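You operate a simulated robot arm through the tools that you are given. There is no shell and no other tool. Be economical: measure what you need, move in short steps, check, and stop when the job is done.

Carry out the task below with a simulated robot arm. There is one attempt and no reset: what you move stays moved.

TASK
Slide the clear pot along the top of the black-legged table until it stands next to the red test block.
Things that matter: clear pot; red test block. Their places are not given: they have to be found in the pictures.

It is judged by the outcome, as a careful person would: the job done as asked, and still so three seconds after it is handed in. It fails if anything else is knocked over, pushed out of place, dropped, spilled or broken.

THE ROBOT
A 6-joint arm with a two-finger parallel gripper, fixed in place. Base frame: the origin is at the foot of the arm, x ahead of it, y to its left, z up; the work surface is at about z = 820. Lengths are in mm, angles in degrees, forces in N, time in s.
With the tool pointing down near the work surface it reaches from about 260 to 680 mm from the base axis. Its first joint turns from -66.0 to 66.0 degrees. Payload 2.9 kg.
Tool frame: the origin (TCP) lies between the finger pads and is the grasp point; the fingertips stand 30 mm ahead of it; z points along the fingers, y is the line along which they close. The gripper opens to 110 mm. The fingers are 20 mm wide and 10 mm thick; the gripper's body (48 by 112 mm) begins 55 mm behind the TCP.
Orientation is that of the tool frame in the base frame, as a unit quaternion [x, y, z, w]. With the fingers straight down and closing along the base's y, the tool's x points along the base's -x, its y along +y and its z along -z.

THE INTERFACE
- The arm moves only by the tool play_rows. Its argument "moves" is a list that holds one entry, the list of rows, each a list of 7 numbers: the shift along the tool's x, y, z in mm, then the turn, a rotation vector about the tool's x, y, z in degrees, then the closure, from 0 (fully open) to 1 (shut). In form: [[[x, y, z, wx, wy, wz, hand], ...]]. A call has 1 to 20 rows; each row is the pose to reach, as a shift and turn from the pose commanded when the call began, along the tool's axes at that moment. A row lasts 0.2 s, in which the tool goes at most 50 mm and 8.6 degrees; a call with a longer step from one row to the next is refused whole, and so is a gripper value outside its range. A pose out of reach is approached as far as the arm can. The call stops where the force on the tool passes 40 N (or 10 N more than at its start, if that is more) or the arm is blocked; 0.2 s more then pass. The fingers move at their own pace (about 108 mm/s each) and stop on an object; they squeeze with about 32 N. The grip force told is the motor's: it shows also when the fingers shut on nothing. Time passes only in rows, and 0.2 s behind the last, so rows that repeat a pose let the fingers close. It gives the time, the measured TCP pose, the force on the tool (base axes), the opening and the grip force at its end, in the units of the frame above (readings bear some noise).
- Cameras (640 x 400 px; columns grow to the right, rows downward): "scene" is fixed at [84.9, 440.6, 1385.8]; the picture's right is [-0.68, -0.73, 0.00], its down [-0.41, 0.38, -0.83] and it looks along [0.60, -0.57, -0.56] (base axes); focal length 334 px, centre (320, 200). "wrist" rides on the gripper at [-36, 0, -57] in the tool frame; the picture's right is [0.00, -1.00, 0.00], its down [0.97, 0.00, -0.24] and it looks along [0.24, 0.00, 0.97] (tool axes); focal length 218 px, centre (320, 200).
- capture(camera): a new picture of that camera. No time passes.
- locate(camera, pixels): there is no depth. For up to 12 entries [column, row, z] of the newest picture of that camera ("zoom" is the newest enlarged one), the place [x, y] in the base frame at which the ray of that pixel passes the height z, good to about 3 mm. No time passes.
- close_up(camera, box): a new picture of the part [left, top, right, bottom] of that camera's present view, enlarged. No time passes.
- close_job(): hands the job in; it is judged then, once.

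Work in short steps. Measure before you move; look again where a grasp or a placing could have gone wrong, and mend it. You have 60 turns and 22 pictures in all, the two below and enlarged ones among them. Open the gripper and draw the arm clear of the work before you hand the job in, unless the task says otherwise; then end with one line.

The tools are called as name(argument=value, ...) on one line, values as JSON. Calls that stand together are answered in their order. play_rows: Moves the arm, as the interface text tells. Its arguments: {"type":"object","properties":{"moves":{"type":"array"}},"required":["moves"]} The other tools are called the same way: capture (camera) takes a picture; locate (camera, pixels) gives the place at which the rays of pixels pass given heights; close_up (camera, box) takes an enlarged picture of a part of a camera's view; close_job () hands the job in.

At the start:

```text
time_s: 0.0
tcp_pos: [362.2, 173.2, 1101.6]
tcp_rot: [0.0, 1.0, 0.001, 0.0]
contact_force: [-0.6, -0.3, -0.5]
finger_gap: 109.9
finger_force: 0.1
```

scene: 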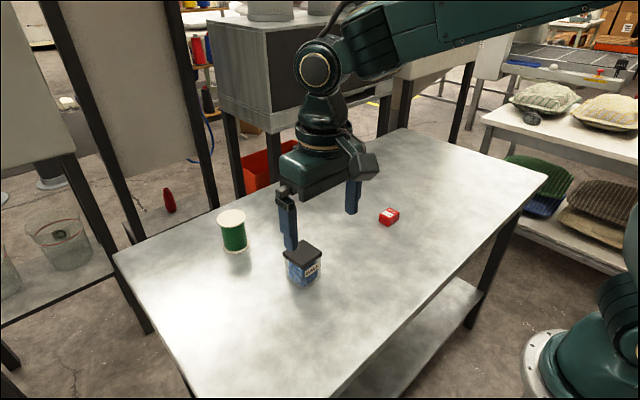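
wrist: 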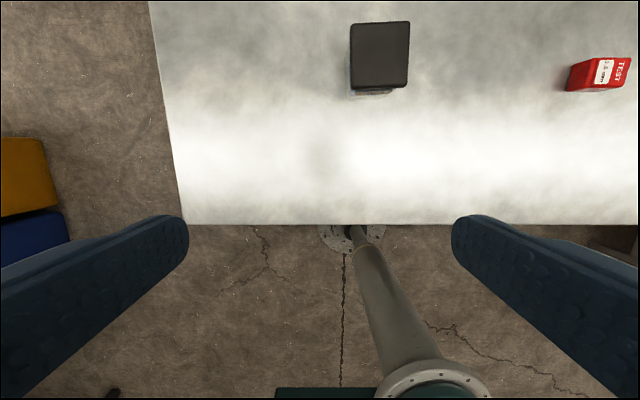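

I look closer at the black-lidded container around (303,265) and the red block at (389,216).

close_up(camera="scene", box=[200, 180, 420, 318])

close_up(camera="wrist", box=[320, 0, 640, 200])

```text
2.90 times, centred on (310, 249) of scene
```

zoom: 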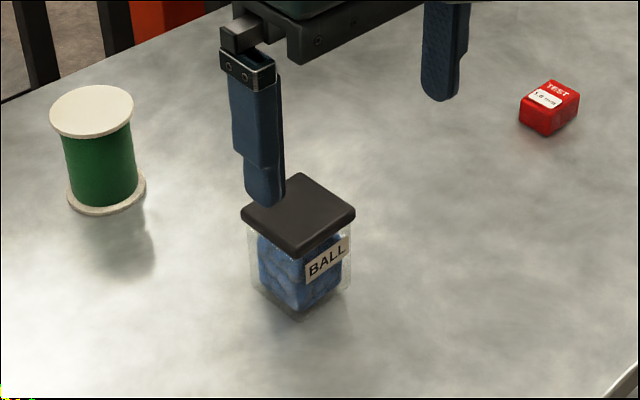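

```text
2.00 times, centred on (480, 100) of wrist
```

zoom: 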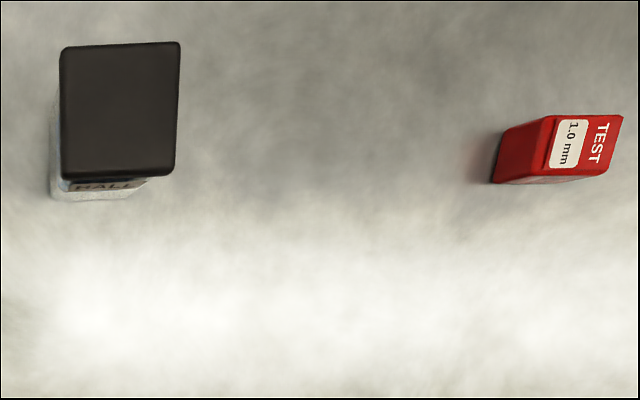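

Clear pot is the BALL-labelled container with the dark lid. I locate its base and lid corners and the red block.

locate(camera="scene", pixels=[[303.1, 290.2, 820], [285.9, 279, 820], [320.3, 278, 820], [283.2, 253.5, 890], [303.1, 266.9, 890], [322, 253.1, 890], [303.1, 239.7, 890], [388.7, 227.3, 820], [378.4, 221.8, 820], [398.3, 220.8, 820], [303.1, 239.7, 900], [283.2, 253.5, 900]])

locate(camera="wrist", pixels=[[350, 23, 890], [410, 21, 890], [409, 86, 890], [351, 88.5, 890], [350, 23, 900], [409, 86, 900], [566, 91, 820], [622, 86, 820], [631, 58, 840], [602, 58, 840], [347, 100, 820], [393, 92, 820]])

```text
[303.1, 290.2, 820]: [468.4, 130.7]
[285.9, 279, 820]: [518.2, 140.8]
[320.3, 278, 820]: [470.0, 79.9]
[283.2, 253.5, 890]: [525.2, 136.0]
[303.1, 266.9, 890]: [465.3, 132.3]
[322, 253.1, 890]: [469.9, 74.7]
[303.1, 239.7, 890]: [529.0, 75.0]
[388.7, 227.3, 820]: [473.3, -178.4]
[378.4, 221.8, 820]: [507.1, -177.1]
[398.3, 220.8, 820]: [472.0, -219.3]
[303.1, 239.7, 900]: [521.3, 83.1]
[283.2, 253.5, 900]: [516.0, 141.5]
```

```text
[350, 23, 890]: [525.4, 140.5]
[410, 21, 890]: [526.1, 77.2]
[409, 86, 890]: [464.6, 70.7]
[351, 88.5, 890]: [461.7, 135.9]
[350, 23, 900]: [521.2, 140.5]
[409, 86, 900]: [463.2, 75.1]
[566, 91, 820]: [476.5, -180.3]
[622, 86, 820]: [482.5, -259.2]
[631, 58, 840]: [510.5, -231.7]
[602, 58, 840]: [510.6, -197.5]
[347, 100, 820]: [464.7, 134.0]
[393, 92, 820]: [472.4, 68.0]
```

Pot: lid about 60 mm square, top z≈892, centre ≈(495,106). Red block: near face y≈-178, centre ≈(490,-199). I move above the pot while turning the fingers to close along x, so none will stand between pot and block.

play_rows(moves=[[[-12.1, -6.1, 9.2, 0, 0, -8.2, 0], [-24.2, -12.2, 18.5, 0, 0, -16.4, 0], [-36.4, -18.3, 27.7, 0, 0, -24.5, 0], [-48.5, -24.4, 36.9, 0, 0, -32.7, 0], [-60.6, -30.5, 46.2, 0, 0, -40.9, 0], [-72.7, -36.7, 55.4, 0, 0, -49.1, 0], [-84.8, -42.8, 64.7, 0, 0, -57.3, 0], [-96.9, -48.9, 73.9, 0, 0, -65.5, 0], [-109.1, -55, 83.1, 0, 0, -73.6, 0], [-121.2, -61.1, 92.4, 0, 0, -81.8, 0], [-133.3, -67.2, 101.6, 0, 0, -90, 0], [-133.3, -67.2, 101.6, 0, 0, -90, 0]]])

capture(camera="wrist")

capture(camera="scene")

```text
time_s: 2.6
tcp_pos: [497.0, 107.1, 1000.3]
tcp_rot: [0.708, -0.707, 0.0, 0.0]
contact_force: [0.3, -0.6, 0.2]
finger_gap: 109.8
finger_force: 0.1
```

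```text
17 pictures are left
```

wrist: 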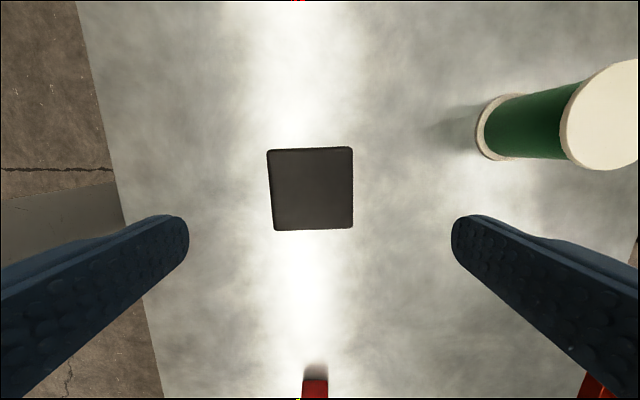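

```text
16 pictures are left
```

scene: 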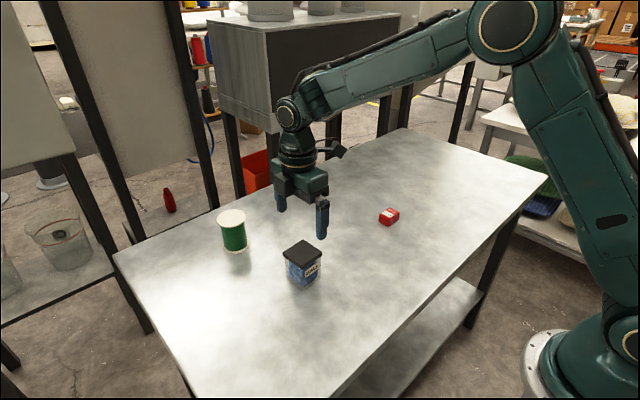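

Lid corners at (268,149),(352,147),(354,228),(275,231). I measure them and the red block again.

locate(camera="wrist", pixels=[[268, 149, 892], [352, 147, 892], [354, 228, 892], [275, 231, 892], [303, 378, 840], [327, 379, 840], [304, 363, 820]])

close_up(camera="wrist", box=[240, 120, 400, 220])

```text
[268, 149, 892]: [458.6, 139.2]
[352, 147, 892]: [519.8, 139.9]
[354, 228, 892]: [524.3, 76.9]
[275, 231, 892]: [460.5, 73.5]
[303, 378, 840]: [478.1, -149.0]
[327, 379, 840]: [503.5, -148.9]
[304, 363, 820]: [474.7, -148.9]
```

```text
4.00 times, centred on (320, 170) of wrist
```

zoom: 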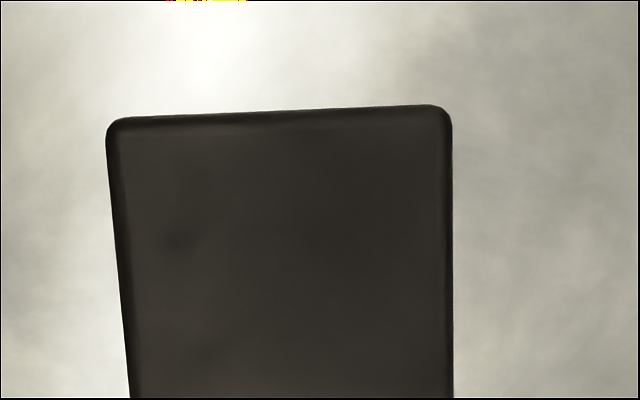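

Lid centre ≈(492,107), yaw only a couple of degrees. I descend with the fingers on either side in x (20 mm clear), TCP to z≈860, fingertips above the table.

play_rows(moves=[[[0, 3, 20, 0, 0, 0, 0], [0, 3, 45, 0, 0, 0, 0], [0, 3, 70, 0, 0, 0, 0], [0, 3, 95, 0, 0, 0, 0], [0, 3, 120, 0, 0, 0, 0], [0, 3, 132, 0, 0, 0, 0], [0, 3, 140, 0, 0, 0, 0], [0, 3, 140, 0, 0, 0, 0]]])

capture(camera="scene")

```text
time_s: 4.4
tcp_pos: [492.4, 106.6, 860.9]
tcp_rot: [-0.706, 0.708, 0.0, -0.001]
contact_force: [-0.8, 0.2, 0.0]
finger_gap: 109.9
finger_force: 0.0
```

```text
14 pictures are left
```

scene: 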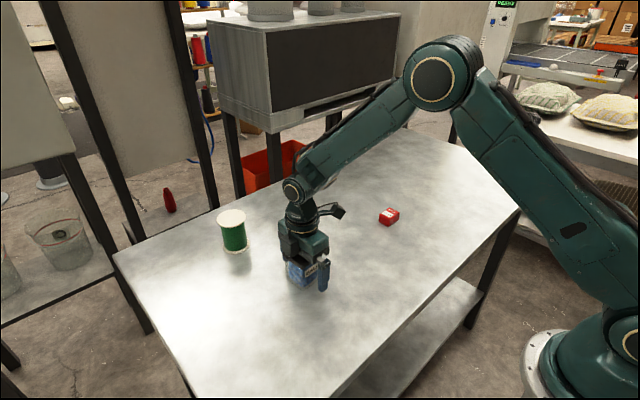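

Fingers straddle the pot. I close gently to a modest closure.

play_rows(moves=[[[0, 0, 0, 0, 0, 0, 0.2], [0, 0, 0, 0, 0, 0, 0.3], [0, 0, 0, 0, 0, 0, 0.38], [0, 0, 0, 0, 0, 0, 0.43], [0, 0, 0, 0, 0, 0, 0.48], [0, 0, 0, 0, 0, 0, 0.53], [0, 0, 0, 0, 0, 0, 0.53]]])

```text
time_s: 6.0
tcp_pos: [492.2, 105.6, 861.0]
tcp_rot: [-0.707, 0.707, 0.0, 0.0]
contact_force: [-0.3, -1.0, 1.1]
finger_gap: 61.1
finger_force: 31.8
```

Gripped at 61 mm. I slide toward -y to about y=-110 and look.

play_rows(moves=[[[6, 0, 0, 0, 0, 0, 0.53], [18, 0, 0, 0, 0, 0, 0.53], [32, 0, 0, 0, 0, 0, 0.53], [48, 0, 0, 0, 0, 0, 0.53], [64, 0, 0, 0, 0, 0, 0.53], [80, 0, 0, 0, 0, 0, 0.53], [96, 0, 0, 0, 0, 0, 0.53], [112, 0, 0, 0, 0, 0, 0.53], [128, 0, 0, 0, 0, 0, 0.53], [144, 0, 0, 0, 0, 0, 0.53], [160, 0, 0, 0, 0, 0, 0.53], [176, 0, 0, 0, 0, 0, 0.53], [192, 0, 0, 0, 0, 0, 0.53], [204, 0, 0, 0, 0, 0, 0.53], [212, 0, 0, 0, 0, 0, 0.53], [215, 0, 0, 0, 0, 0, 0.53], [215, 0, 0, 0, 0, 0, 0.53]]])

close_up(camera="scene", box=[300, 150, 460, 250])

capture(camera="wrist")

```text
time_s: 9.6
tcp_pos: [491.6, -110.3, 861.1]
tcp_rot: [0.707, -0.707, 0.0, 0.001]
contact_force: [0.1, -0.4, -0.7]
finger_gap: 60.9
finger_force: 31.8
```

```text
4.00 times, centred on (380, 200) of scene
```

zoom: 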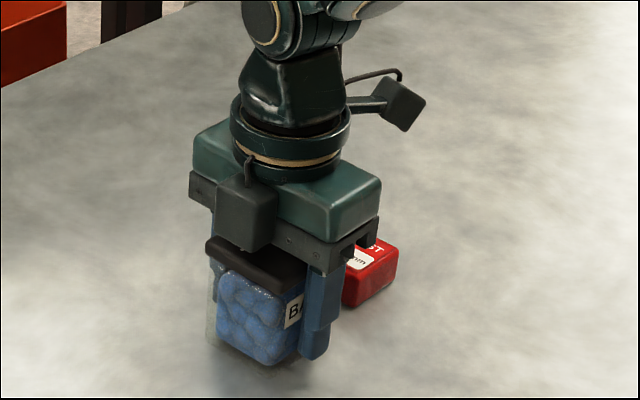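

```text
12 pictures are left
```

wrist: 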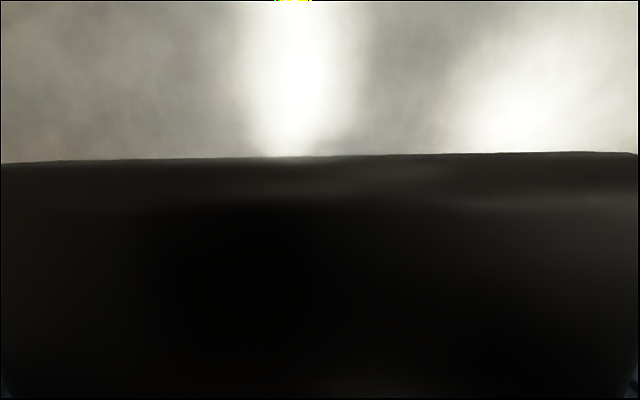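

Pot slid upright. I measure the lid's rear edge (row ≈156) and the red block's near corner before the last stretch.

locate(camera="wrist", pixels=[[100, 160, 892], [320, 156, 892], [540, 153, 892]])

locate(camera="zoom", pixels=[[349, 308, 820], [397, 274, 820], [352, 270, 845]])

```text
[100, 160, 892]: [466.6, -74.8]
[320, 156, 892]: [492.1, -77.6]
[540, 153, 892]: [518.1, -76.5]
```

```text
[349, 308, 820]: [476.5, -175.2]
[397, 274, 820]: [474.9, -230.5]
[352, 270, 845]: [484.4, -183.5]
```

Lid front ≈ y -139, red face ≈ -176. I slide 26 mm more, slowly.

play_rows(moves=[[[5, 0, 0, 0, 0, 0, 0.53], [11, 0, 0, 0, 0, 0, 0.53], [17, 0, 0, 0, 0, 0, 0.53], [22, 0, 0, 0, 0, 0, 0.53], [25, 0, 0, 0, 0, 0, 0.53], [26, 0, 0, 0, 0, 0, 0.53], [26, 0, 0, 0, 0, 0, 0.53]]])

close_up(camera="scene", box=[320, 170, 440, 245])

```text
time_s: 11.2
tcp_pos: [491.9, -135.1, 860.9]
tcp_rot: [-0.707, 0.707, 0.0, 0.001]
contact_force: [-0.2, 0.2, -0.1]
finger_gap: 60.9
finger_force: 32.4
```

```text
5.33 times, centred on (380, 208) of scene
```

zoom: 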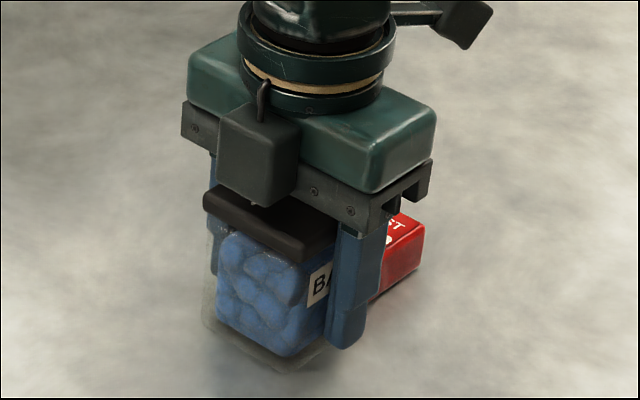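

Gap is now roughly 10 mm, with the red block undisturbed. I release and rise straight up.

play_rows(moves=[[[0, 0, 0, 0, 0, 0, 0.4], [0, 0, 0, 0, 0, 0, 0.2], [0, 0, 0, 0, 0, 0, 0], [0, 0, 0, 0, 0, 0, 0], [0, 0, -15, 0, 0, 0, 0], [0, 0, -45, 0, 0, 0, 0], [0, 0, -80, 0, 0, 0, 0], [0, 0, -120, 0, 0, 0, 0], [0, 0, -160, 0, 0, 0, 0], [0, 0, -200, 0, 0, 0, 0], [-40, 0, -220, 0, 0, 0, 0], [-80, 0, -220, 0, 0, 0, 0], [-120, 0, -220, 0, 0, 0, 0], [-120, 0, -220, 0, 0, 0, 0]]])

capture(camera="scene")

capture(camera="wrist")

close_up(camera="scene", box=[320, 170, 440, 245])

```text
time_s: 14.2
tcp_pos: [491.8, -15.9, 1082.2]
tcp_rot: [0.708, -0.707, 0.001, 0.0]
contact_force: [-0.3, 0.4, 0.1]
finger_gap: 110.0
finger_force: 0.2
```

```text
10 pictures are left
```

scene: 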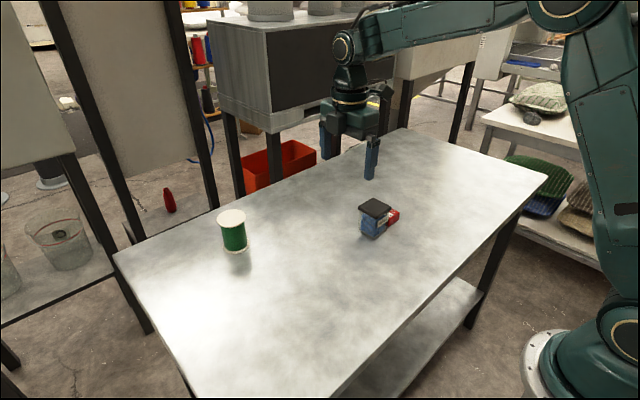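

```text
9 pictures are left
```

wrist: 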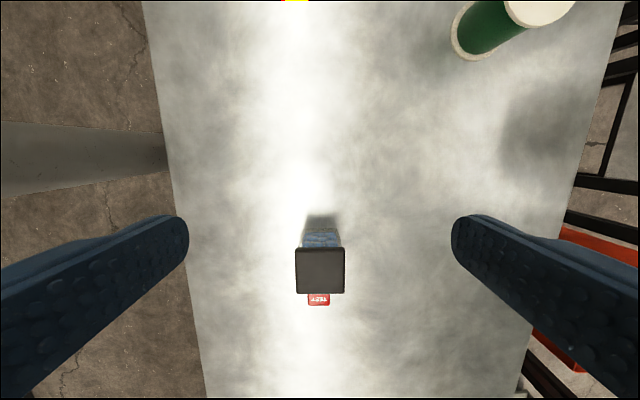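

```text
5.33 times, centred on (380, 208) of scene
```

zoom: 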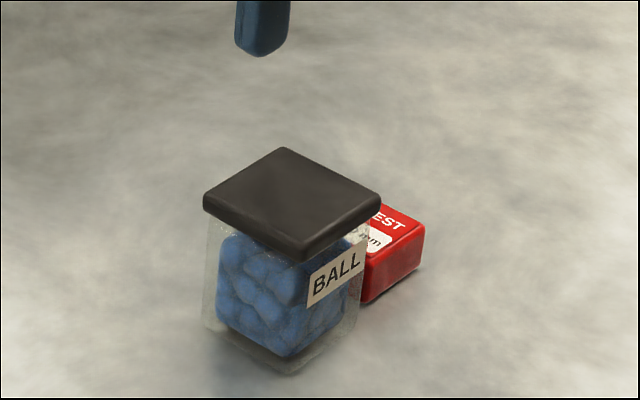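

I check the remaining gap: pot base right corner ≈(358,312), near corner ≈(290,373), red block's near base corner ≈(364,303).

locate(camera="zoom", pixels=[[290, 375, 820], [356, 316, 820], [366, 303, 820], [420, 266, 820], [295, 262, 886], [380, 207, 886], [380, 200, 892]])

locate(camera="wrist", pixels=[[296, 248, 892], [343, 247, 892], [343, 293, 892], [296, 293, 892], [309, 305, 845], [329, 305, 845]])

```text
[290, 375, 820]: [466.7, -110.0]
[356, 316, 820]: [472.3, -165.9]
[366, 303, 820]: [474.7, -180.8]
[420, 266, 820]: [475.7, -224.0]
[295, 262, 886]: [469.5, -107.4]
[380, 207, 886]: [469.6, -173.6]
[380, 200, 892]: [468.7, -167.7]
```

```text
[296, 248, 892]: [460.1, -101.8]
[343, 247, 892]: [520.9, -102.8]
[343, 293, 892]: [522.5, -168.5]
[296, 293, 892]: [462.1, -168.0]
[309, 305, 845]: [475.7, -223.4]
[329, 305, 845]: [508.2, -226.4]
```

The pot stands upright, in line with the block and about 10–15 mm from it. Nothing else has moved and the arm is clear, so I hand it in.

close_job()

```text
The job is handed in.
```

The clear pot (the one with the black lid and "BALL" label) was slid along the table and now stands upright about 10–15 mm from the red test block. Nothing else was moved, and the gripper is open and clear.
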